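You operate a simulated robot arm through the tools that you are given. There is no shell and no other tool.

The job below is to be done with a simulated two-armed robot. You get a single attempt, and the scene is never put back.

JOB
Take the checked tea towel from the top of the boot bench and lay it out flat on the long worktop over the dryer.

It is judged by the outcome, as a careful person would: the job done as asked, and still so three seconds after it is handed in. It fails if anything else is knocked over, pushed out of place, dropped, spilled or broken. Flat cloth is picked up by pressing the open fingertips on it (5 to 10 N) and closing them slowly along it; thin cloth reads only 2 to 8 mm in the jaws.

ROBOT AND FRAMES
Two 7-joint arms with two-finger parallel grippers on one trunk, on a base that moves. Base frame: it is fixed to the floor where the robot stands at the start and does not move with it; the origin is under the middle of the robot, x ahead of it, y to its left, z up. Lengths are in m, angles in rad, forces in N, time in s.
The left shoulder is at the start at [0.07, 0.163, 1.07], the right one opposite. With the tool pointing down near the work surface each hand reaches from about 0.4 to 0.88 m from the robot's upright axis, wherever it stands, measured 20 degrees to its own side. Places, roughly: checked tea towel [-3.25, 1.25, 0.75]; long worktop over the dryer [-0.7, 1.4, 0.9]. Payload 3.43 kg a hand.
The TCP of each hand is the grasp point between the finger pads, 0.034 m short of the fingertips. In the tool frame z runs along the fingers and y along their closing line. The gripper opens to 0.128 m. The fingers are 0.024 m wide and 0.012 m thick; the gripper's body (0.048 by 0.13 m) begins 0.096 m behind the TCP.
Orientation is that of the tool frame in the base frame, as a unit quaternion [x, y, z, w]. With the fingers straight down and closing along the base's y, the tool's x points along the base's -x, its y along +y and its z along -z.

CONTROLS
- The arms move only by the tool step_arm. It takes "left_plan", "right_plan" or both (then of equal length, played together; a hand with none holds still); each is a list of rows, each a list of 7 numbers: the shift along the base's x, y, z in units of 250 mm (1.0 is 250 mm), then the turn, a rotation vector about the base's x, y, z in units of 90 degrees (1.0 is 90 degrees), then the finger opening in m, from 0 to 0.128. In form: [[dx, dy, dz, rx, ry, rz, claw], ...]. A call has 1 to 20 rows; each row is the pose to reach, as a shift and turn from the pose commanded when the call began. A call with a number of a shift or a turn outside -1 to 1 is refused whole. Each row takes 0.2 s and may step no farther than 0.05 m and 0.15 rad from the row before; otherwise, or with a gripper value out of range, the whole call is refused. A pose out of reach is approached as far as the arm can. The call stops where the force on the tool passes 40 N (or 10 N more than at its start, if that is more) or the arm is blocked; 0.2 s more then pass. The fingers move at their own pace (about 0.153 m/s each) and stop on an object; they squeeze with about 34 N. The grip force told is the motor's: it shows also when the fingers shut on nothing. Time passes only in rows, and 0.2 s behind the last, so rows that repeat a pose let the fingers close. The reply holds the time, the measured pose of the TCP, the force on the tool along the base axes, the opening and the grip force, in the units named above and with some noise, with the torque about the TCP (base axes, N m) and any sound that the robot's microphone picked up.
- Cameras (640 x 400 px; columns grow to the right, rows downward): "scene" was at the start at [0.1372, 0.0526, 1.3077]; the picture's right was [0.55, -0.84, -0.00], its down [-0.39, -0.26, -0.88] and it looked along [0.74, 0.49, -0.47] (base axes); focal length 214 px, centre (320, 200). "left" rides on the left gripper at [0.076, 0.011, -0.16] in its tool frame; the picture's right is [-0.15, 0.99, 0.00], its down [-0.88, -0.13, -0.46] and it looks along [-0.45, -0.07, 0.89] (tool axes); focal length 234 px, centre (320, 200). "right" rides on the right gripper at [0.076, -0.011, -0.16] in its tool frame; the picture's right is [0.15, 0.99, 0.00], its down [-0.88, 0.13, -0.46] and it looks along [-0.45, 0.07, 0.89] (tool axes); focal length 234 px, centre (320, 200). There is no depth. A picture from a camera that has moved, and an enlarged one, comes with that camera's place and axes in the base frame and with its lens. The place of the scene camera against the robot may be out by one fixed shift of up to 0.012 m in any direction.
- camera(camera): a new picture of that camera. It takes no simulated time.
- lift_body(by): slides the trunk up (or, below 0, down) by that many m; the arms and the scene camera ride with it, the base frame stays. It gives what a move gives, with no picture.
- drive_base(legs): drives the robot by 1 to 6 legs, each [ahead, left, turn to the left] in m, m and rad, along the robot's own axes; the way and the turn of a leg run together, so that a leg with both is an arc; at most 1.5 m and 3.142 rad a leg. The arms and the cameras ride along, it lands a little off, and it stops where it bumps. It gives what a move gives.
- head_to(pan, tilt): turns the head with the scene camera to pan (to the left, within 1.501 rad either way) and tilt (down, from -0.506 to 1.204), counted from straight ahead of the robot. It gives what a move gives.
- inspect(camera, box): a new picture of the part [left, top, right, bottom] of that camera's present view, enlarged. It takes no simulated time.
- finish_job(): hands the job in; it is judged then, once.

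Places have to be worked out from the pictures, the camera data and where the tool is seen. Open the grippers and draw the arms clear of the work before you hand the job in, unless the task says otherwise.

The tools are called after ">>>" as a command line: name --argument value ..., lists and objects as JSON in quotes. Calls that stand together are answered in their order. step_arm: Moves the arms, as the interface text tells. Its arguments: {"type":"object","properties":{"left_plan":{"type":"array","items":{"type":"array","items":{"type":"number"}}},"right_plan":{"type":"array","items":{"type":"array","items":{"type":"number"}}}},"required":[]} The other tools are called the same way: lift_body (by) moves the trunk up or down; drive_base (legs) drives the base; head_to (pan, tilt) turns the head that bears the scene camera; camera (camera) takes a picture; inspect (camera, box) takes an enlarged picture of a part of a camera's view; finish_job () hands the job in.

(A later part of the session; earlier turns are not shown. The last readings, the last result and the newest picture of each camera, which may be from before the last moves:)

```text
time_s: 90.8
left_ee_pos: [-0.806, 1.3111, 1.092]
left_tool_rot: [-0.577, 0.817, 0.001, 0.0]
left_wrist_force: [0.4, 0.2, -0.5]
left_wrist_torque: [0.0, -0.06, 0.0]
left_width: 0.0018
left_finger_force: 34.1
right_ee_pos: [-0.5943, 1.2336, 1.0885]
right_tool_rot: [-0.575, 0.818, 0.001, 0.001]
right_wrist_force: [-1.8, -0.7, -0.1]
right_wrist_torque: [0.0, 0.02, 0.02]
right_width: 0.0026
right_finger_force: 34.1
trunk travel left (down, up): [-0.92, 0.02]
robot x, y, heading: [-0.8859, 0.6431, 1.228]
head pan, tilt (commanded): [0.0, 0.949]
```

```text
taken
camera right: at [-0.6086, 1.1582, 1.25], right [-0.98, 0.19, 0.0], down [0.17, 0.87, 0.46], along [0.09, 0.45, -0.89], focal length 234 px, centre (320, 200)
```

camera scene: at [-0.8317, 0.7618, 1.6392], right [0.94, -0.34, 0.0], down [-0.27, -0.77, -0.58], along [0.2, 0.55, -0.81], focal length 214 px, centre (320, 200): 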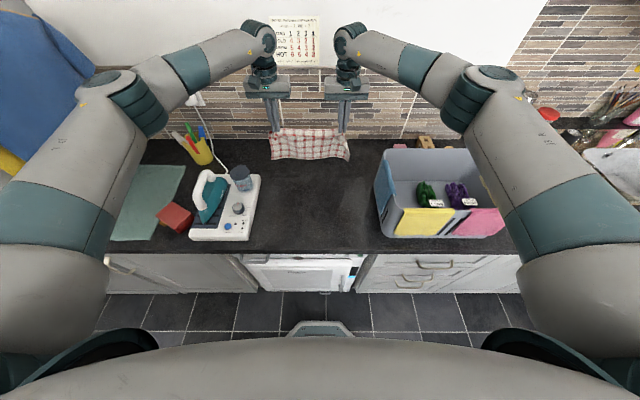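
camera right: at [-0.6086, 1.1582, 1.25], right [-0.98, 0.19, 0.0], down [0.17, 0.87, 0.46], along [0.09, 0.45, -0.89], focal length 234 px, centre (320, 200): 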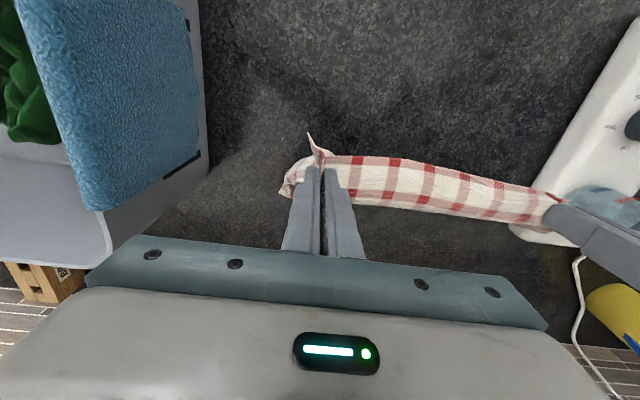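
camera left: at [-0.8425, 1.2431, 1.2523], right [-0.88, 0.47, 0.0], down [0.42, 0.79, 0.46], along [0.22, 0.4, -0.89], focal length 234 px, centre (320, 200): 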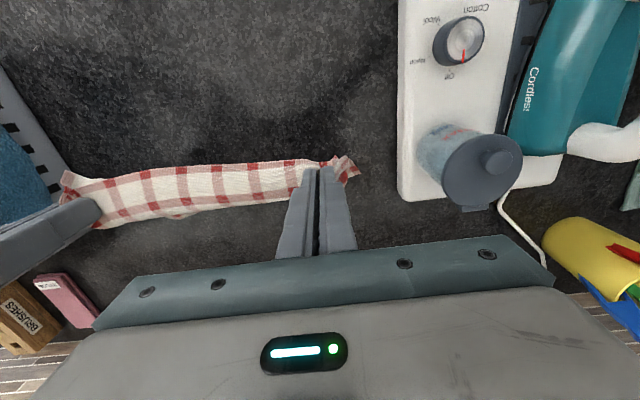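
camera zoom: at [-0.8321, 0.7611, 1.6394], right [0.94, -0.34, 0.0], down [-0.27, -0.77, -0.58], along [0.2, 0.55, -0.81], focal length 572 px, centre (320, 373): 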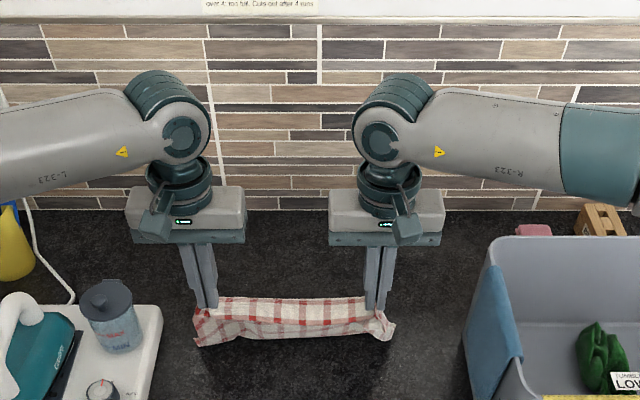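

The cloth leans back as wanted, its far edge resting on the worktop. I continue the arc down to ~2 cm above the surface.

>>> step_arm --left_plan '[[-0.0248, -0.0697, -0.0564, 0, 0, 0, 0], [-0.0469, -0.1319, -0.1216, 0, 0, 0, 0], [-0.0662, -0.1861, -0.194, 0, 0, 0, 0], [-0.0825, -0.2321, -0.2732, 0, 0, 0, 0], [-0.0954, -0.2683, -0.3576, 0, 0, 0, 0], [-0.1036, -0.2913, -0.4332, 0, 0, 0, 0], [-0.1084, -0.3048, -0.498, 0, 0, 0, 0], [-0.111, -0.312, -0.54, 0, 0, 0, 0]]' --right_plan '[[-0.0248, -0.0697, -0.0564, 0, 0, 0, 0], [-0.0469, -0.1319, -0.1216, 0, 0, 0, 0], [-0.0662, -0.1861, -0.194, 0, 0, 0, 0], [-0.0825, -0.2321, -0.2732, 0, 0, 0, 0], [-0.0954, -0.2683, -0.3576, 0, 0, 0, 0], [-0.1036, -0.2913, -0.4332, 0, 0, 0, 0], [-0.1084, -0.3048, -0.498, 0, 0, 0, 0], [-0.111, -0.312, -0.54, 0, 0, 0, 0]]'

>>> inspect --camera "scene" --box '[200, 90, 440, 240]'

>>> camera --camera "left"

>>> camera --camera "right"

```text
time_s: 92.5
left_ee_pos: [-0.8332, 1.2328, 0.957]
left_tool_rot: [-0.576, 0.818, -0.001, 0.001]
left_wrist_force: [1.1, -0.5, 0.3]
left_wrist_torque: [-0.01, -0.04, 0.05]
left_width: 0.0017
left_finger_force: 34.0
right_ee_pos: [-0.6203, 1.1569, 0.9535]
right_tool_rot: [-0.577, 0.817, 0.0, 0.0]
right_wrist_force: [-2.3, 0.3, 0.2]
right_wrist_torque: [0.0, 0.04, 0.05]
right_width: 0.0026
right_finger_force: 34.0
trunk travel left (down, up): [-0.92, 0.02]
robot x, y, heading: [-0.8821, 0.643, 1.228]
head pan, tilt (commanded): [0.0, 0.949]
```

```text
2.67 times, centred on (320, 165) of scene
camera zoom: at [-0.8319, 0.7621, 1.6392], right [0.94, -0.34, 0.0], down [-0.27, -0.77, -0.58], along [0.2, 0.55, -0.81], focal length 572 px, centre (320, 293)
```

zoom: 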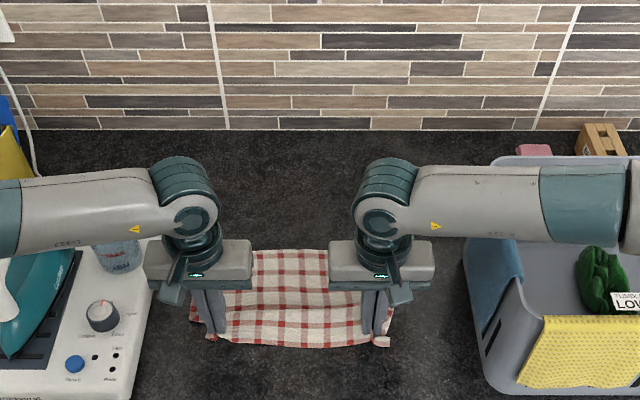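

```text
taken
camera left: at [-0.87, 1.1655, 1.1161], right [-0.88, 0.47, 0.0], down [0.42, 0.79, 0.46], along [0.22, 0.4, -0.89], focal length 234 px, centre (320, 200)
```

left: 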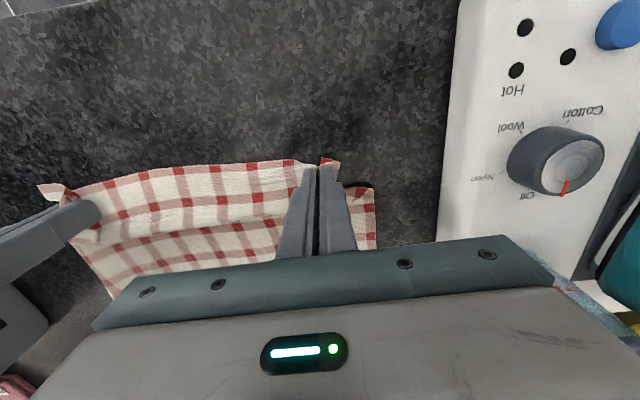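

```text
taken
camera right: at [-0.6353, 1.0815, 1.1148], right [-0.98, 0.19, 0.0], down [0.17, 0.87, 0.46], along [0.09, 0.45, -0.89], focal length 234 px, centre (320, 200)
```

right: 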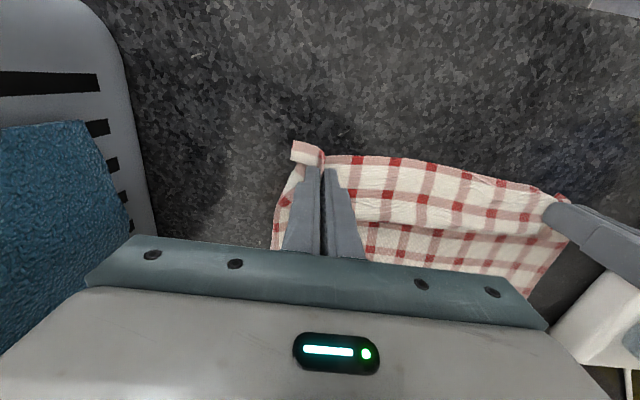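

The towel lies out behind the hands nicely. I draw back ~1.5 cm while lowering to take out slack, to TCP≈0.940.

>>> step_arm --left_plan '[[-0.007, -0.019, -0.02, 0, 0, 0, 0], [-0.014, -0.038, -0.04, 0, 0, 0, 0], [-0.0201, -0.0565, -0.06, 0, 0, 0, 0], [-0.0201, -0.0565, -0.06, 0, 0, 0, 0]]' --right_plan '[[-0.007, -0.019, -0.02, 0, 0, 0, 0], [-0.014, -0.038, -0.04, 0, 0, 0, 0], [-0.0201, -0.0565, -0.06, 0, 0, 0, 0], [-0.0201, -0.0565, -0.06, 0, 0, 0, 0]]'

>>> camera --camera "left"

>>> camera --camera "right"

```text
time_s: 93.5
left_ee_pos: [-0.8372, 1.218, 0.9467]
left_tool_rot: [-0.576, 0.817, 0.002, 0.004]
left_wrist_force: [3.4, 7.6, 36.7]
left_wrist_torque: [0.23, -0.09, 0.04]
left_width: 0.0017
left_finger_force: 34.7
right_ee_pos: [-0.6255, 1.142, 0.9456]
right_tool_rot: [-0.575, 0.818, 0.004, 0.003]
right_wrist_force: [1.8, 7.9, 34.6]
right_wrist_torque: [-0.05, 0.03, 0.07]
right_width: 0.0025
right_finger_force: 34.0
trunk travel left (down, up): [-0.92, 0.02]
robot x, y, heading: [-0.8836, 0.6426, 1.225]
head pan, tilt (commanded): [0.0, 0.949]
```

```text
taken
camera left: at [-0.8754, 1.1494, 1.1063], right [-0.88, 0.47, 0.0], down [0.42, 0.78, 0.46], along [0.22, 0.41, -0.89], focal length 234 px, centre (320, 200)
```

left: 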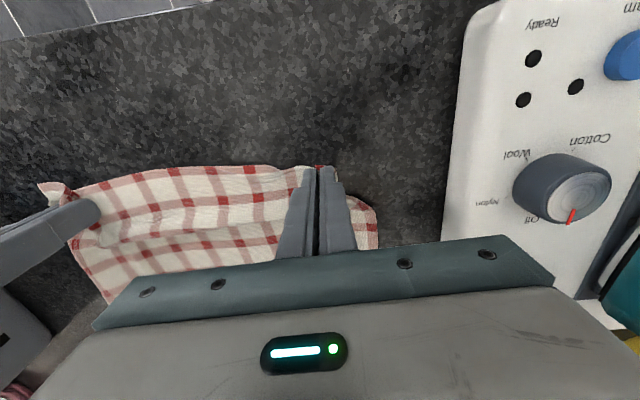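

```text
taken
camera right: at [-0.6408, 1.065, 1.1055], right [-0.98, 0.19, 0.0], down [0.17, 0.87, 0.46], along [0.09, 0.46, -0.89], focal length 234 px, centre (320, 200)
```

right: 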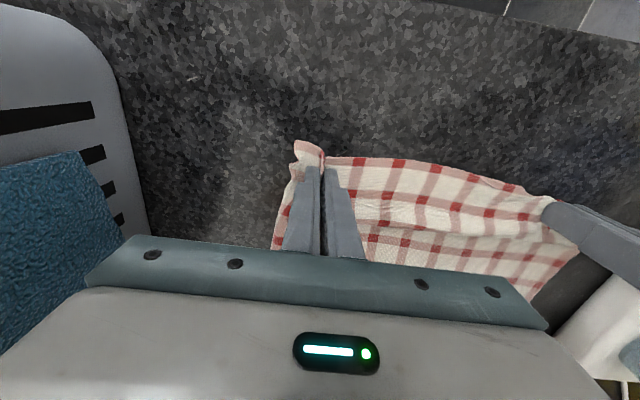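

Contact at TCP≈0.946 (worktop z≈0.911), 35 N – a bit hard. I ease up ~4.5 mm, draw the edge back another ~1 cm and spread the hands 2 mm each to take out the last slack.

>>> step_arm --left_plan '[[0, 0, 0.02, 0, 0, 0, 0], [-0.007, -0.019, 0.022, 0, 0, 0, 0], [-0.0214, -0.035, 0.022, 0, 0, 0, 0], [-0.0214, -0.035, 0.02, 0, 0, 0, 0]]' --right_plan '[[0, 0, 0.02, 0, 0, 0, 0], [-0.007, -0.019, 0.022, 0, 0, 0, 0], [-0.0055, -0.0405, 0.022, 0, 0, 0, 0], [-0.0055, -0.0405, 0.02, 0, 0, 0, 0]]'

>>> camera --camera "left"

>>> camera --camera "right"

>>> inspect --camera "scene" --box '[200, 90, 440, 240]'

```text
time_s: 94.5
left_ee_pos: [-0.8436, 1.2076, 0.9481]
left_tool_rot: [-0.576, 0.817, 0.0, 0.002]
left_wrist_force: [5.3, -1.2, 12.3]
left_wrist_torque: [-0.11, -0.2, 0.02]
left_width: 0.0015
left_finger_force: 33.7
right_ee_pos: [-0.6281, 1.1311, 0.9462]
right_tool_rot: [-0.576, 0.817, 0.001, 0.001]
right_wrist_force: [-6.3, 5.7, 24.1]
right_wrist_torque: [0.02, 0.28, 0.04]
right_width: 0.0025
right_finger_force: 33.9
trunk travel left (down, up): [-0.92, 0.02]
robot x, y, heading: [-0.8826, 0.6459, 1.233]
head pan, tilt (commanded): [0.0, 0.949]
```

```text
taken
camera left: at [-0.8806, 1.14, 1.1076], right [-0.88, 0.47, 0.0], down [0.42, 0.79, 0.46], along [0.22, 0.4, -0.89], focal length 234 px, centre (320, 200)
```

left: 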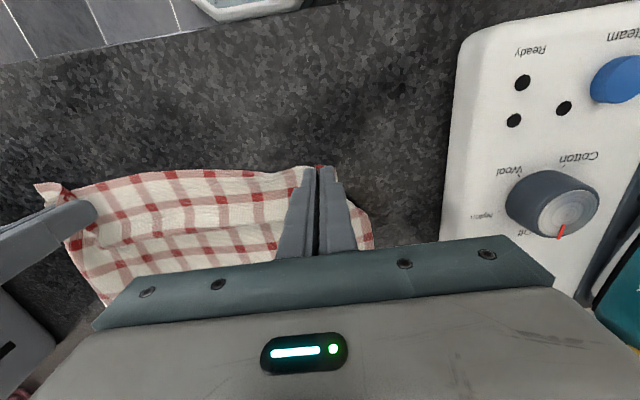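

```text
taken
camera right: at [-0.6429, 1.054, 1.106], right [-0.98, 0.19, 0.0], down [0.17, 0.87, 0.46], along [0.09, 0.45, -0.89], focal length 234 px, centre (320, 200)
```

right: 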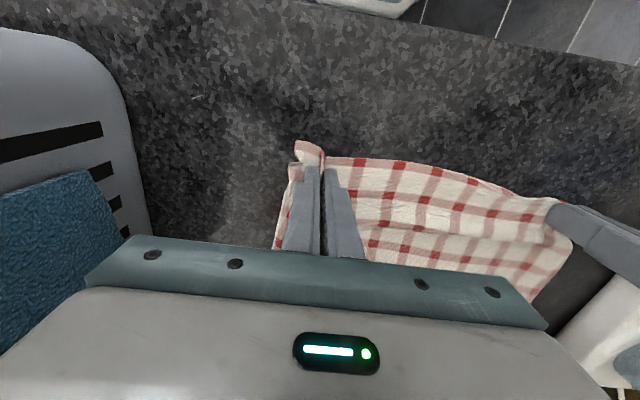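

```text
2.67 times, centred on (320, 165) of scene
camera zoom: at [-0.8332, 0.7585, 1.6394], right [0.94, -0.34, 0.0], down [-0.27, -0.76, -0.58], along [0.2, 0.55, -0.81], focal length 572 px, centre (320, 293)
```

zoom: 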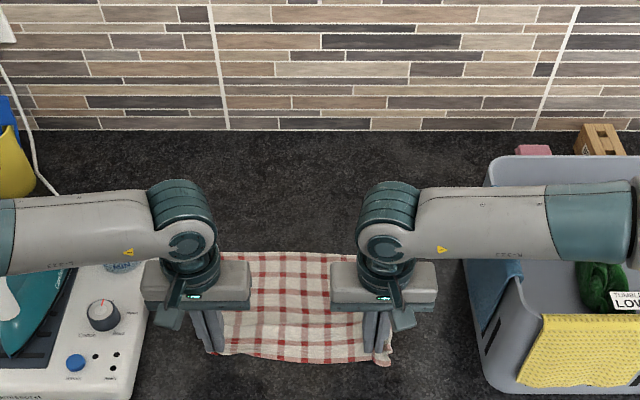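

The towel lies flat with its far edge ~r 1.05 and near edge ~0.84. Now I open the fingers slowly while pressing lightly, to spread the pinched pleats back out, reversing the pick-up.

>>> step_arm --left_plan '[[0, 0, 0.002, 0, 0, 0, 0.0], [0, 0, 0.002, 0, 0, 0, 0.003], [0, 0, 0.003, 0, 0, 0, 0.006], [0, 0, 0.003, 0, 0, 0, 0.009], [0, 0, 0.003, 0, 0, 0, 0.012], [0, 0, 0.003, 0, 0, 0, 0.015], [0, 0, 0.003, 0, 0, 0, 0.018], [0, 0, 0.003, 0, 0, 0, 0.021], [0, 0, 0.003, 0, 0, 0, 0.024], [0, 0, 0.003, 0, 0, 0, 0.028], [0, 0, 0.003, 0, 0, 0, 0.032], [0, 0, 0.003, 0, 0, 0, 0.036], [0, 0, 0.003, 0, 0, 0, 0.04], [0, 0, 0.003, 0, 0, 0, 0.044], [0, 0, 0.003, 0, 0, 0, 0.048], [0, 0, 0.003, 0, 0, 0, 0.048]]' --right_plan '[[0, 0, 0.006, 0, 0, 0, 0.0], [0, 0, 0.007, 0, 0, 0, 0.003], [0, 0, 0.008, 0, 0, 0, 0.006], [0, 0, 0.008, 0, 0, 0, 0.009], [0, 0, 0.008, 0, 0, 0, 0.012], [0, 0, 0.008, 0, 0, 0, 0.015], [0, 0, 0.008, 0, 0, 0, 0.018], [0, 0, 0.008, 0, 0, 0, 0.021], [0, 0, 0.008, 0, 0, 0, 0.024], [0, 0, 0.008, 0, 0, 0, 0.028], [0, 0, 0.008, 0, 0, 0, 0.032], [0, 0, 0.008, 0, 0, 0, 0.036], [0, 0, 0.008, 0, 0, 0, 0.04], [0, 0, 0.008, 0, 0, 0, 0.044], [0, 0, 0.008, 0, 0, 0, 0.048], [0, 0, 0.008, 0, 0, 0, 0.048]]'

>>> camera --camera "left"

>>> camera --camera "right"

```text
time_s: 98.0
left_ee_pos: [-0.8425, 1.2112, 0.947]
left_tool_rot: [-0.577, 0.817, 0.0, 0.001]
left_wrist_force: [-1.5, 0.3, 5.5]
left_wrist_torque: [-0.07, -0.07, 0.01]
left_width: 0.0474
left_finger_force: 0.3
right_ee_pos: [-0.6263, 1.133, 0.9466]
right_tool_rot: [-0.577, 0.817, 0.0, 0.0]
right_wrist_force: [-0.4, -0.4, 0.7]
right_wrist_torque: [0.02, 0.01, 0.02]
right_width: 0.0482
right_finger_force: 0.0
trunk travel left (down, up): [-0.92, 0.02]
robot x, y, heading: [-0.8847, 0.6418, 1.224]
head pan, tilt (commanded): [0.0, 0.949]
```

```text
taken
camera left: at [-0.8794, 1.1427, 1.1079], right [-0.88, 0.47, 0.0], down [0.42, 0.79, 0.46], along [0.22, 0.4, -0.89], focal length 234 px, centre (320, 200)
```

left: 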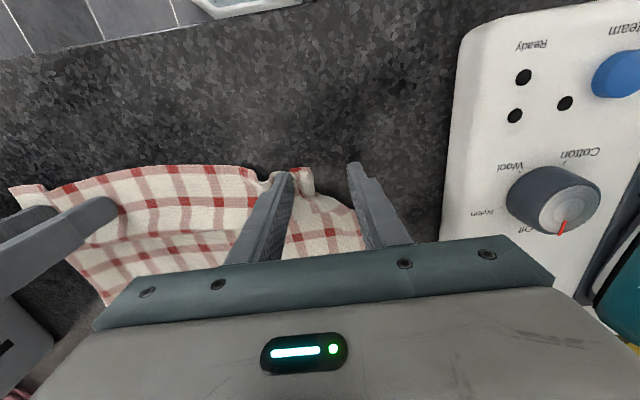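

```text
taken
camera right: at [-0.6411, 1.0565, 1.107], right [-0.98, 0.19, 0.0], down [0.17, 0.87, 0.46], along [0.09, 0.45, -0.89], focal length 234 px, centre (320, 200)
```

right: 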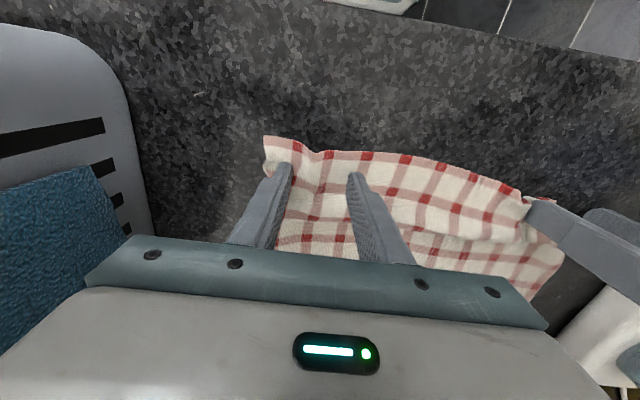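

Right corner spread well; the left corner still has a pucker inside the fingers. I lift both hands straight up and look at the whole cloth.

>>> step_arm --left_plan '[[0, 0, 0.04, 0, 0, 0, 0.05], [0, 0, 0.1, 0, 0, 0, 0.052], [0, 0, 0.25, 0, 0, 0, 0.052], [0, 0, 0.4, 0, 0, 0, 0.052], [0, 0, 0.55, 0, 0, 0, 0.052], [0, 0, 0.7, 0, 0, 0, 0.052]]' --right_plan '[[0, 0, 0.04, 0, 0, 0, 0.05], [0, 0, 0.1, 0, 0, 0, 0.052], [0, 0, 0.25, 0, 0, 0, 0.052], [0, 0, 0.4, 0, 0, 0, 0.052], [0, 0, 0.55, 0, 0, 0, 0.052], [0, 0, 0.7, 0, 0, 0, 0.052]]'

>>> camera --camera "left"

>>> camera --camera "right"

>>> inspect --camera "scene" --box '[200, 90, 440, 240]'

```text
time_s: 99.3
left_ee_pos: [-0.8434, 1.2102, 1.1212]
left_tool_rot: [-0.576, 0.817, 0.0, -0.001]
left_wrist_force: [0.2, -0.4, 0.4]
left_wrist_torque: [0.01, 0.01, -0.01]
left_width: 0.0519
left_finger_force: 0.0
right_ee_pos: [-0.6269, 1.131, 1.1246]
right_tool_rot: [-0.577, 0.817, 0.0, 0.0]
right_wrist_force: [1.1, -0.8, -0.2]
right_wrist_torque: [0.04, 0.0, -0.01]
right_width: 0.052
right_finger_force: 0.1
trunk travel left (down, up): [-0.92, 0.02]
robot x, y, heading: [-0.8826, 0.643, 1.22]
head pan, tilt (commanded): [0.0, 0.949]
```

```text
taken
camera left: at [-0.8797, 1.1427, 1.2822], right [-0.88, 0.47, 0.0], down [0.42, 0.79, 0.46], along [0.21, 0.4, -0.89], focal length 234 px, centre (320, 200)
```

left: 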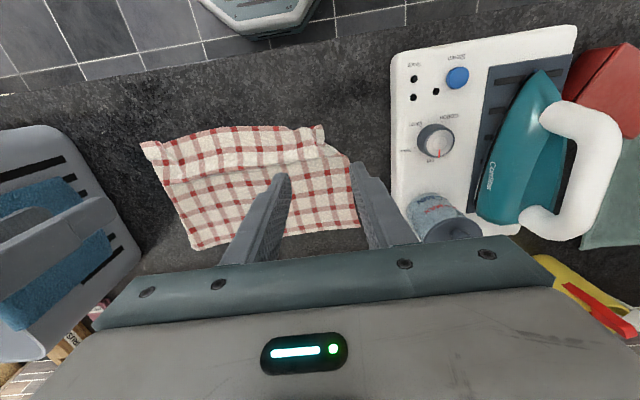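

```text
taken
camera right: at [-0.6422, 1.0558, 1.2846], right [-0.98, 0.19, 0.0], down [0.17, 0.87, 0.46], along [0.09, 0.45, -0.89], focal length 234 px, centre (320, 200)
```

right: 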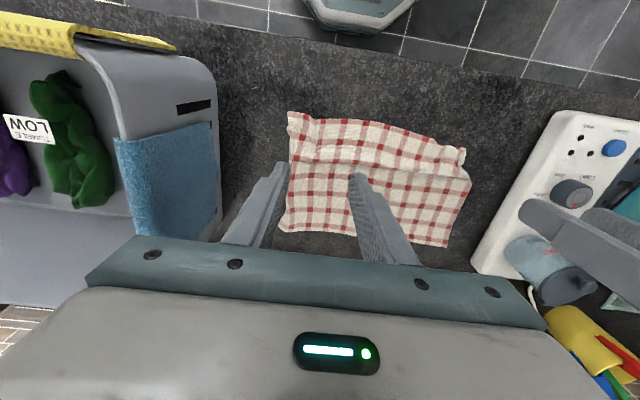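

```text
2.67 times, centred on (320, 165) of scene
camera zoom: at [-0.832, 0.761, 1.6392], right [0.94, -0.34, 0.0], down [-0.27, -0.77, -0.58], along [0.2, 0.55, -0.81], focal length 572 px, centre (320, 293)
```

zoom: 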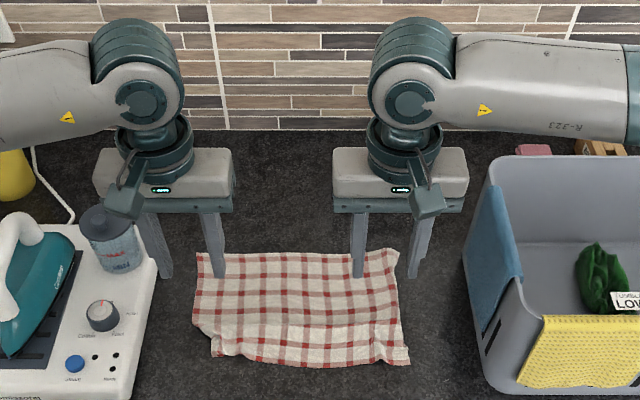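

The towel is laid out with a ridge across near the front edge and a pucker at the front-left corner. I zoom in to see what needs smoothing.

>>> inspect --camera "left" --box '[120, 110, 376, 270]'

>>> inspect --camera "right" --box '[256, 100, 496, 250]'

>>> inspect --camera "scene" --box '[260, 170, 372, 240]'

```text
2.50 times, centred on (248, 190) of left
camera zoom: at [-0.8797, 1.1427, 1.2822], right [-0.88, 0.47, 0.0], down [0.42, 0.79, 0.46], along [0.21, 0.4, -0.89], focal length 585 px, centre (500, 225)
```

zoom: 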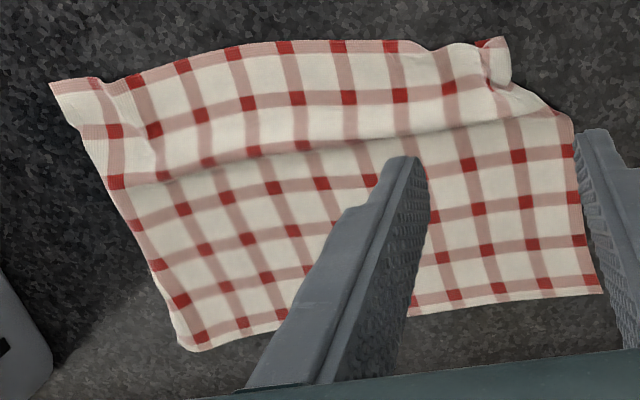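

```text
2.67 times, centred on (376, 175) of right
camera zoom: at [-0.6422, 1.0558, 1.2846], right [-0.98, 0.19, 0.0], down [0.17, 0.87, 0.46], along [0.09, 0.45, -0.89], focal length 624 px, centre (171, 267)
```

zoom: 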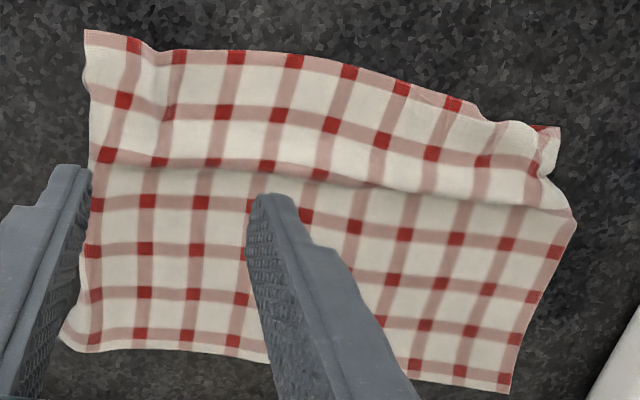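

```text
5.71 times, centred on (316, 205) of scene
camera zoom: at [-0.832, 0.761, 1.6392], right [0.94, -0.34, 0.0], down [-0.27, -0.77, -0.58], along [0.2, 0.55, -0.81], focal length 1226 px, centre (343, 171)
```

zoom: 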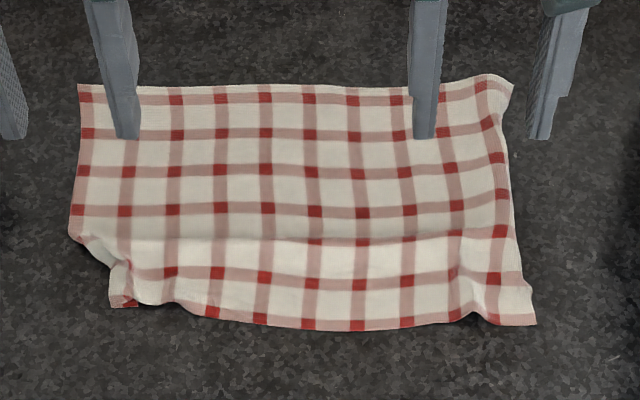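

Corners in room frame: right edge and far edge are flat and true; only the front-left corner is drawn in (at s≈1.196, r≈0.855 instead of ≈1.245, 0.825). I close the left fingers and bring them down just above that pucker to press and drag it out.

>>> step_arm --left_plan '[[0.0067, 0.0188, -0.17, 0, 0, 0, 0.0], [0.0067, 0.0188, -0.34, 0, 0, 0, 0.0], [0.0067, 0.0188, -0.5, 0, 0, 0, 0.0], [0.0067, 0.0188, -0.6, 0, 0, 0, 0.0], [0.0067, 0.0188, -0.67, 0, 0, 0, 0.0], [0.0067, 0.0188, -0.69, 0, 0, 0, 0.0], [0.0067, 0.0188, -0.69, 0, 0, 0, 0.0]]'

>>> camera --camera "left"

```text
time_s: 101.0
left_ee_pos: [-0.8407, 1.2146, 0.9495]
left_tool_rot: [-0.575, 0.818, -0.001, 0.001]
left_wrist_force: [0.6, 0.4, -0.1]
left_wrist_torque: [-0.04, -0.01, 0.0]
left_width: 0.0001
left_finger_force: 33.2
right_ee_pos: [-0.6274, 1.1314, 1.1227]
right_tool_rot: [-0.577, 0.817, 0.0, 0.0]
right_wrist_force: [0.9, -0.8, -0.2]
right_wrist_torque: [-0.01, -0.01, -0.01]
right_width: 0.0521
right_finger_force: 0.1
trunk travel left (down, up): [-0.92, 0.02]
robot x, y, heading: [-0.8871, 0.6465, 1.223]
head pan, tilt (commanded): [0.0, 0.949]
```

```text
taken
camera left: at [-0.8776, 1.1464, 1.1093], right [-0.88, 0.47, 0.0], down [0.42, 0.79, 0.46], along [0.22, 0.4, -0.89], focal length 234 px, centre (320, 200)
```

left: 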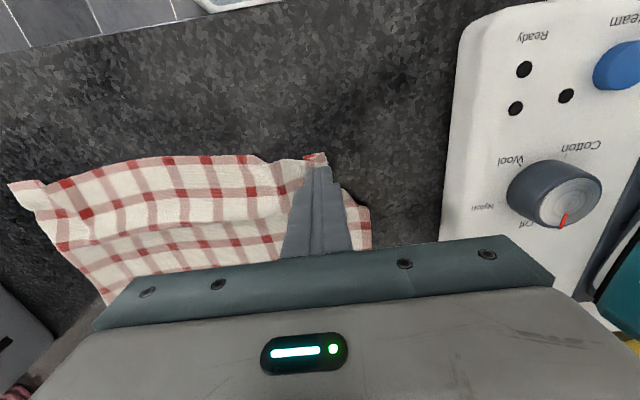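

Fingers closed, just above the pucker. I press down a further ~3 mm.

>>> step_arm --left_plan '[[0, 0, -0.008, 0, 0, 0, 0.0], [0, 0, -0.014, 0, 0, 0, 0.0], [0, 0, -0.014, 0, 0, 0, 0.0]]'

```text
time_s: 101.8
left_ee_pos: [-0.8415, 1.2158, 0.9468]
left_tool_rot: [-0.577, 0.817, 0.0, 0.001]
left_wrist_force: [-1.0, -1.2, 9.0]
left_wrist_torque: [0.0, 0.04, 0.01]
left_width: 0.0002
left_finger_force: 32.9
right_ee_pos: [-0.6273, 1.131, 1.1233]
right_tool_rot: [-0.576, 0.817, 0.001, 0.0]
right_wrist_force: [0.5, 0.8, 0.2]
right_wrist_torque: [-0.01, -0.01, 0.02]
right_width: 0.0518
right_finger_force: 0.0
trunk travel left (down, up): [-0.92, 0.02]
robot x, y, heading: [-0.8827, 0.6431, 1.23]
head pan, tilt (commanded): [0.0, 0.949]
```

Pressing at 9 N. I drag the corner outward (4.5 cm left, 3 cm toward me) slowly.

>>> step_arm --left_plan '[[-0.021, -0.0053, 0.0, 0, 0, 0, 0], [-0.042, -0.0105, 0.0, 0, 0, 0, 0], [-0.063, -0.0158, 0.001, 0, 0, 0, 0], [-0.084, -0.0211, 0.001, 0, 0, 0, 0], [-0.105, -0.0264, 0.001, 0, 0, 0, 0], [-0.126, -0.0316, 0.002, 0, 0, 0, 0], [-0.147, -0.0369, 0.002, 0, 0, 0, 0], [-0.168, -0.0422, 0.002, 0, 0, 0, 0], [-0.189, -0.0474, 0.002, 0, 0, 0, 0], [-0.21, -0.0527, 0.002, 0, 0, 0, 0]]'

>>> camera --camera "left"

>>> inspect --camera "scene" --box '[260, 170, 372, 240]'

```text
time_s: 104.0
left_ee_pos: [-0.894, 1.2009, 0.9458]
left_tool_rot: [-0.577, 0.817, -0.001, 0.001]
left_wrist_force: [0.0, 0.8, 3.4]
left_wrist_torque: [0.01, -0.03, 0.01]
left_width: 0.0001
left_finger_force: 33.3
right_ee_pos: [-0.6276, 1.1315, 1.1231]
right_tool_rot: [-0.577, 0.817, 0.0, 0.0]
right_wrist_force: [0.0, -0.8, 0.2]
right_wrist_torque: [0.0, 0.01, -0.02]
right_width: 0.0522
right_finger_force: 0.1
trunk travel left (down, up): [-0.92, 0.02]
robot x, y, heading: [-0.8856, 0.6416, 1.227]
head pan, tilt (commanded): [0.0, 0.949]
```

```text
taken
camera left: at [-0.9311, 1.1337, 1.1074], right [-0.88, 0.47, 0.0], down [0.42, 0.79, 0.46], along [0.22, 0.4, -0.89], focal length 234 px, centre (320, 200)
```

left: 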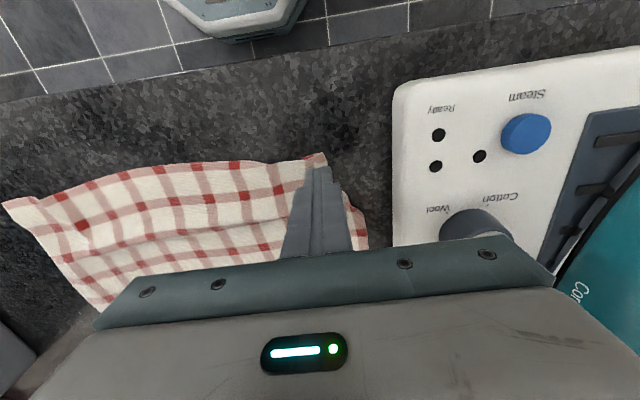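

```text
5.71 times, centred on (316, 205) of scene
camera zoom: at [-0.8321, 0.7616, 1.6392], right [0.94, -0.34, 0.0], down [-0.27, -0.77, -0.58], along [0.2, 0.55, -0.81], focal length 1226 px, centre (343, 171)
```

zoom: 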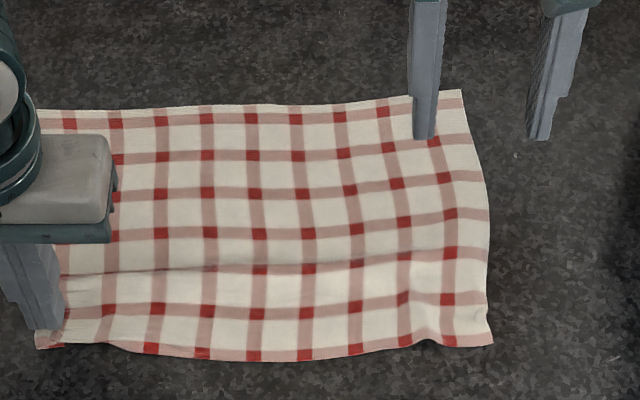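

The drag moved the corner but also slid the whole towel a little left. I lift the left hand and look again.

>>> step_arm --left_plan '[[0, 0, 0.05, 0, 0, 0, 0], [0, 0, 0.2, 0, 0, 0, 0], [0.02, 0.05, 0.38, 0, 0, 0, 0], [0.05, 0.15, 0.56, 0, 0, 0, 0], [0.08, 0.25, 0.72, 0, 0, 0, 0]]'

>>> camera --camera "left"

>>> camera --camera "right"

>>> inspect --camera "scene" --box '[244, 165, 372, 245]'

```text
refused: row 4 steps farther than a row can; nothing moved
```

```text
taken
camera left: at [-0.9311, 1.1337, 1.1074], right [-0.88, 0.47, 0.0], down [0.42, 0.79, 0.46], along [0.22, 0.4, -0.89], focal length 234 px, centre (320, 200)
```

left: 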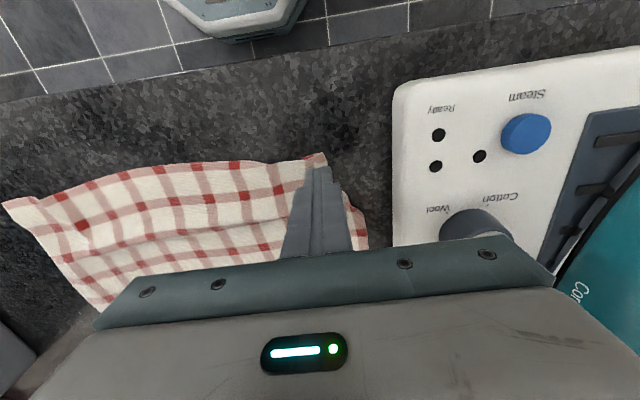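

```text
taken
camera right: at [-0.6423, 1.0564, 1.2841], right [-0.98, 0.19, 0.0], down [0.17, 0.87, 0.46], along [0.09, 0.45, -0.89], focal length 234 px, centre (320, 200)
```

right: 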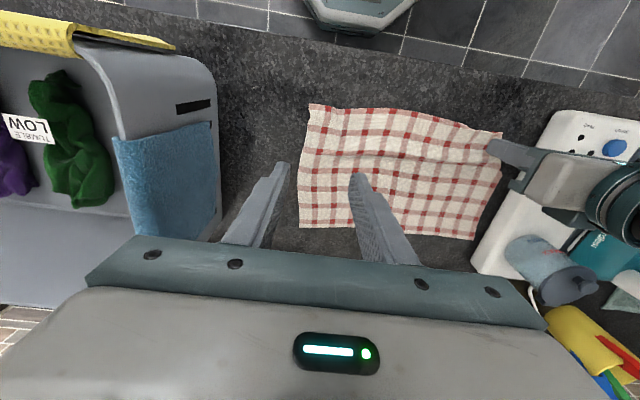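

```text
5.00 times, centred on (308, 205) of scene
camera zoom: at [-0.8321, 0.7616, 1.6392], right [0.94, -0.34, 0.0], down [-0.27, -0.77, -0.58], along [0.2, 0.55, -0.81], focal length 1072 px, centre (380, 175)
```

zoom: 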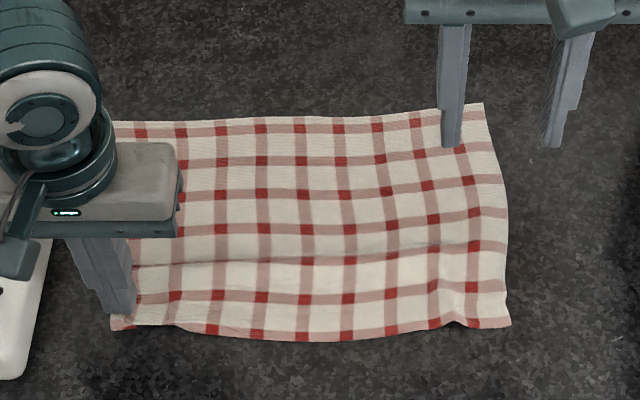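

The call was refused for one over-long row; I lift the left hand with shorter steps.

>>> step_arm --left_plan '[[0, 0, 0.04, 0, 0, 0, 0], [0, 0, 0.18, 0, 0, 0, 0], [0, 0, 0.34, 0, 0, 0, 0], [0, 0, 0.5, 0, 0, 0, 0], [0, 0, 0.66, 0, 0, 0, 0], [0, 0, 0.66, 0, 0, 0, 0.05]]'

>>> camera --camera "left"

>>> inspect --camera "right" --box '[280, 90, 520, 240]'

>>> inspect --camera "scene" --box '[244, 165, 372, 245]'

```text
time_s: 105.3
left_ee_pos: [-0.894, 1.2001, 1.1116]
left_tool_rot: [-0.577, 0.817, 0.0, 0.0]
left_wrist_force: [-0.2, 0.6, 1.0]
left_wrist_torque: [-0.02, 0.01, -0.01]
left_width: 0.0498
left_finger_force: 0.0
right_ee_pos: [-0.6273, 1.133, 1.123]
right_tool_rot: [-0.577, 0.817, 0.0, 0.0]
right_wrist_force: [0.0, 0.2, -0.7]
right_wrist_torque: [0.04, -0.01, 0.01]
right_width: 0.0519
right_finger_force: 0.0
trunk travel left (down, up): [-0.92, 0.02]
robot x, y, heading: [-0.8829, 0.6416, 1.223]
head pan, tilt (commanded): [0.0, 0.949]
```

```text
taken
camera left: at [-0.9302, 1.1333, 1.2718], right [-0.88, 0.47, 0.0], down [0.42, 0.79, 0.46], along [0.22, 0.4, -0.89], focal length 234 px, centre (320, 200)
```

left: 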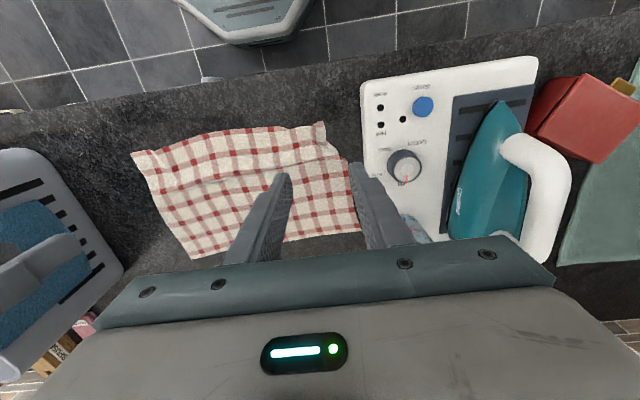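

```text
2.67 times, centred on (400, 165) of right
camera zoom: at [-0.6421, 1.0569, 1.2839], right [-0.98, 0.19, 0.0], down [0.17, 0.87, 0.46], along [0.09, 0.45, -0.89], focal length 624 px, centre (107, 293)
```

zoom: 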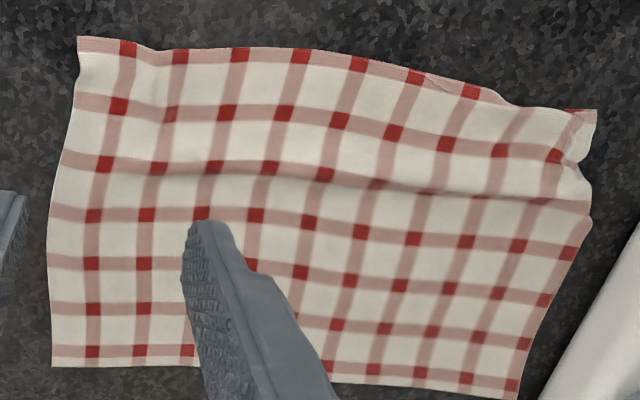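

```text
5.00 times, centred on (308, 205) of scene
camera zoom: at [-0.8319, 0.7623, 1.6392], right [0.94, -0.34, 0.0], down [-0.27, -0.77, -0.58], along [0.2, 0.55, -0.81], focal length 1072 px, centre (380, 175)
```

zoom: 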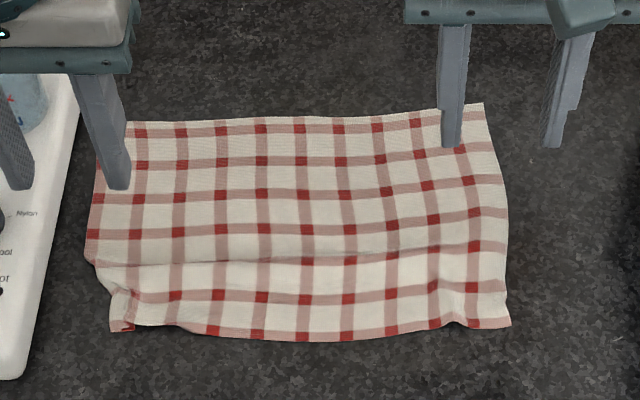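

Much better: only ~3 cm of slack remains along the near edge at the left corner. I zoom on this corner from the left camera.

>>> inspect --camera "left" --box '[240, 105, 400, 205]'

```text
4.00 times, centred on (320, 155) of left
camera zoom: at [-0.9302, 1.1333, 1.2718], right [-0.88, 0.47, 0.0], down [0.42, 0.79, 0.46], along [0.22, 0.4, -0.89], focal length 937 px, centre (320, 380)
```

zoom: 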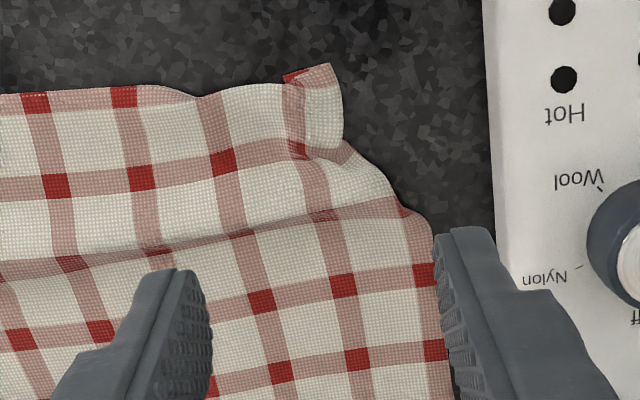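

The left corner's edge is drawn in ~3 cm but not folded over. I'll pin the near-right part with the right fingertips while the left presses on the corner and draws it out. First both hands (closed) go down to just above the cloth.

>>> step_arm --left_plan '[[0.003, -0.027, -0.0, 0, 0, 0, 0.0], [0.003, -0.027, -0.16, 0, 0, 0, 0.0], [0.003, -0.027, -0.32, 0, 0, 0, 0.0], [0.003, -0.027, -0.48, 0, 0, 0, 0.0], [0.003, -0.027, -0.6, 0, 0, 0, 0.0], [0.003, -0.027, -0.648, 0, 0, 0, 0.0], [0.003, -0.027, -0.648, 0, 0, 0, 0.0]]' --right_plan '[[-0.071, -0.0215, 0, 0, 0, 0, 0.0], [-0.071, -0.0215, -0.16, 0, 0, 0, 0.0], [-0.071, -0.0215, -0.32, 0, 0, 0, 0.0], [-0.071, -0.0215, -0.48, 0, 0, 0, 0.0], [-0.071, -0.0215, -0.64, 0, 0, 0, 0.0], [-0.071, -0.0215, -0.696, 0, 0, 0, 0.0], [-0.071, -0.0215, -0.696, 0, 0, 0, 0.0]]'

```text
time_s: 107.0
left_ee_pos: [-0.8929, 1.1949, 0.9511]
left_tool_rot: [-0.577, 0.817, 0.001, 0.0]
left_wrist_force: [0.0, -0.8, 0.4]
left_wrist_torque: [-0.01, -0.02, 0.01]
left_width: 0.0001
left_finger_force: 33.3
right_ee_pos: [-0.6449, 1.1284, 0.9454]
right_tool_rot: [-0.576, 0.817, 0.001, 0.001]
right_wrist_force: [0.7, 0.4, 2.4]
right_wrist_torque: [0.0, -0.04, -0.02]
right_width: 0.0003
right_finger_force: 33.2
trunk travel left (down, up): [-0.92, 0.02]
robot x, y, heading: [-0.8841, 0.6427, 1.231]
head pan, tilt (commanded): [0.0, 0.949]
```

Right touches (2.4 N). I press both: right ~1.5 mm more to pin, left ~4.5 mm more.

>>> step_arm --left_plan '[[0, 0, -0.012, 0, 0, 0, 0.0], [0, 0, -0.02, 0, 0, 0, 0.0], [0, 0, -0.02, 0, 0, 0, 0.0]]' --right_plan '[[0, 0, -0.004, 0, 0, 0, 0.0], [0, 0, -0.007, 0, 0, 0, 0.0], [0, 0, -0.007, 0, 0, 0, 0.0]]'

```text
time_s: 107.8
left_ee_pos: [-0.8927, 1.1946, 0.9472]
left_tool_rot: [-0.577, 0.817, 0.0, 0.002]
left_wrist_force: [-0.3, 0.5, 9.7]
left_wrist_torque: [-0.08, 0.0, 0.0]
left_width: 0.0001
left_finger_force: 33.3
right_ee_pos: [-0.6444, 1.1277, 0.9453]
right_tool_rot: [-0.576, 0.817, 0.001, 0.001]
right_wrist_force: [-1.0, 1.7, 3.9]
right_wrist_torque: [0.05, 0.0, 0.0]
right_width: 0.0002
right_finger_force: 33.0
trunk travel left (down, up): [-0.92, 0.02]
robot x, y, heading: [-0.8832, 0.6438, 1.225]
head pan, tilt (commanded): [0.0, 0.949]
```

Left presses 9.7 N, right only 4 N. I press the right ~2.5 mm more, then draw the left corner out 3.5 cm to the left.

>>> step_arm --left_plan '[[0, 0, 0, 0, 0, 0, 0], [0, 0, 0, 0, 0, 0, 0], [-0.018, 0.001, 0, 0, 0, 0, 0], [-0.036, 0.002, 0, 0, 0, 0, 0], [-0.054, 0.003, 0, 0, 0, 0, 0], [-0.072, 0.0045, 0, 0, 0, 0, 0], [-0.09, 0.006, 0, 0, 0, 0, 0], [-0.108, 0.007, 0, 0, 0, 0, 0], [-0.126, 0.008, 0, 0, 0, 0, 0], [-0.1454, 0.0092, 0, 0, 0, 0, 0]]' --right_plan '[[0, 0, -0.006, 0, 0, 0, 0], [0, 0, -0.01, 0, 0, 0, 0], [0, 0, -0.01, 0, 0, 0, 0], [0, 0, -0.01, 0, 0, 0, 0], [0, 0, -0.01, 0, 0, 0, 0], [0, 0, -0.01, 0, 0, 0, 0], [0, 0, -0.01, 0, 0, 0, 0], [0, 0, -0.01, 0, 0, 0, 0], [0, 0, -0.01, 0, 0, 0, 0], [0, 0, -0.01, 0, 0, 0, 0]]'

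>>> inspect --camera "scene" --box '[244, 165, 372, 245]'

>>> camera --camera "left"

>>> camera --camera "right"

```text
time_s: 110.0
left_ee_pos: [-0.9321, 1.1958, 0.9456]
left_tool_rot: [-0.577, 0.817, 0.0, 0.002]
left_wrist_force: [5.4, -0.3, 10.9]
left_wrist_torque: [-0.14, -0.26, 0.03]
left_width: 0.0001
left_finger_force: 32.8
right_ee_pos: [-0.6445, 1.1267, 0.9449]
right_tool_rot: [-0.576, 0.818, 0.002, 0.002]
right_wrist_force: [-3.0, 7.6, 35.7]
right_wrist_torque: [0.1, 0.08, -0.05]
right_width: 0.0
right_finger_force: 32.5
trunk travel left (down, up): [-0.92, 0.02]
robot x, y, heading: [-0.8855, 0.6405, 1.221]
head pan, tilt (commanded): [0.0, 0.949]
```

```text
5.00 times, centred on (308, 205) of scene
camera zoom: at [-0.8333, 0.7581, 1.6397], right [0.94, -0.34, 0.0], down [-0.27, -0.76, -0.58], along [0.2, 0.55, -0.81], focal length 1072 px, centre (380, 175)
```

zoom: 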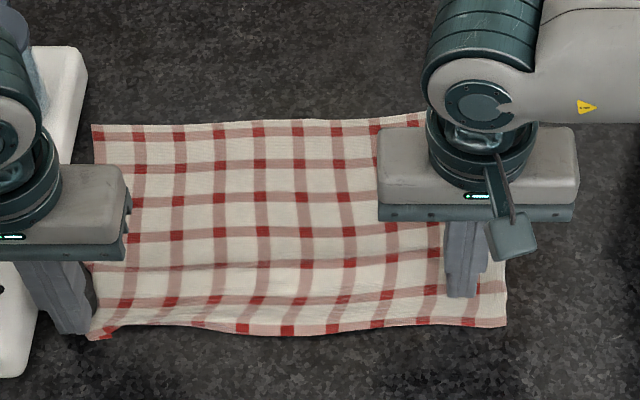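

```text
taken
camera left: at [-0.9681, 1.1275, 1.1057], right [-0.88, 0.47, 0.0], down [0.42, 0.78, 0.46], along [0.22, 0.4, -0.89], focal length 234 px, centre (320, 200)
```

left: 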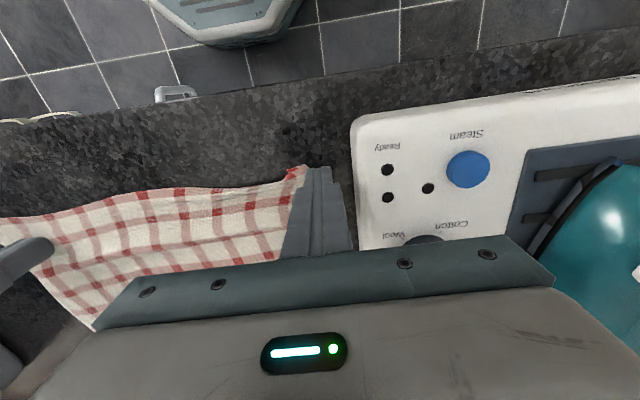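

```text
taken
camera right: at [-0.6597, 1.0501, 1.1056], right [-0.98, 0.2, 0.0], down [0.17, 0.87, 0.46], along [0.09, 0.45, -0.89], focal length 234 px, centre (320, 200)
```

right: 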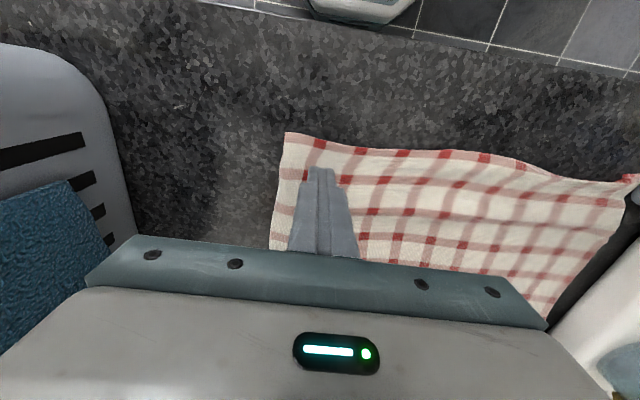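

The near edge is now straight and taut. The towel's left side is only ~1–2 cm from the iron board, so with both hands still pressing I slide the whole towel 2.5 cm to the right.

>>> step_arm --left_plan '[[0.004, -0.001, 0, 0, 0, 0, 0], [0.008, -0.003, 0, 0, 0, 0, 0], [0.02, -0.007, 0, 0, 0, 0, 0], [0.032, -0.0114, 0, 0, 0, 0, 0], [0.044, -0.0157, 0, 0, 0, 0, 0], [0.056, -0.02, 0, 0, 0, 0, 0], [0.068, -0.0242, 0, 0, 0, 0, 0], [0.08, -0.0285, 0, 0, 0, 0, 0], [0.0942, -0.0335, 0, 0, 0, 0, 0]]' --right_plan '[[0, 0, 0.008, 0, 0, 0, 0], [0.008, -0.003, 0.01, 0, 0, 0, 0], [0.02, -0.007, 0.01, 0, 0, 0, 0], [0.032, -0.0114, 0.01, 0, 0, 0, 0], [0.044, -0.0157, 0.01, 0, 0, 0, 0], [0.056, -0.02, 0.01, 0, 0, 0, 0], [0.068, -0.0242, 0.01, 0, 0, 0, 0], [0.08, -0.0285, 0.01, 0, 0, 0, 0], [0.0942, -0.0335, 0.01, 0, 0, 0, 0]]'

>>> inspect --camera "scene" --box '[244, 165, 372, 245]'

```text
time_s: 112.0
left_ee_pos: [-0.9068, 1.1874, 0.9459]
left_tool_rot: [-0.575, 0.818, 0.0, 0.001]
left_wrist_force: [-1.9, 0.1, 14.8]
left_wrist_torque: [-0.11, -0.06, -0.01]
left_width: 0.0
left_finger_force: 33.0
right_ee_pos: [-0.6197, 1.1183, 0.945]
right_tool_rot: [-0.576, 0.818, 0.001, 0.001]
right_wrist_force: [-1.0, 0.0, 0.8]
right_wrist_torque: [0.02, 0.02, 0.0]
right_width: 0.0
right_finger_force: 33.1
trunk travel left (down, up): [-0.92, 0.02]
robot x, y, heading: [-0.8844, 0.6435, 1.227]
head pan, tilt (commanded): [0.0, 0.949]
```

```text
5.00 times, centred on (308, 205) of scene
camera zoom: at [-0.8318, 0.7604, 1.6393], right [0.94, -0.34, 0.0], down [-0.27, -0.77, -0.58], along [0.2, 0.55, -0.81], focal length 1072 px, centre (380, 175)
```

zoom: 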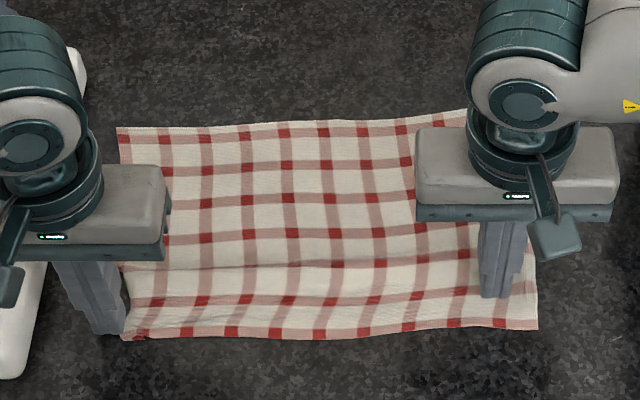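

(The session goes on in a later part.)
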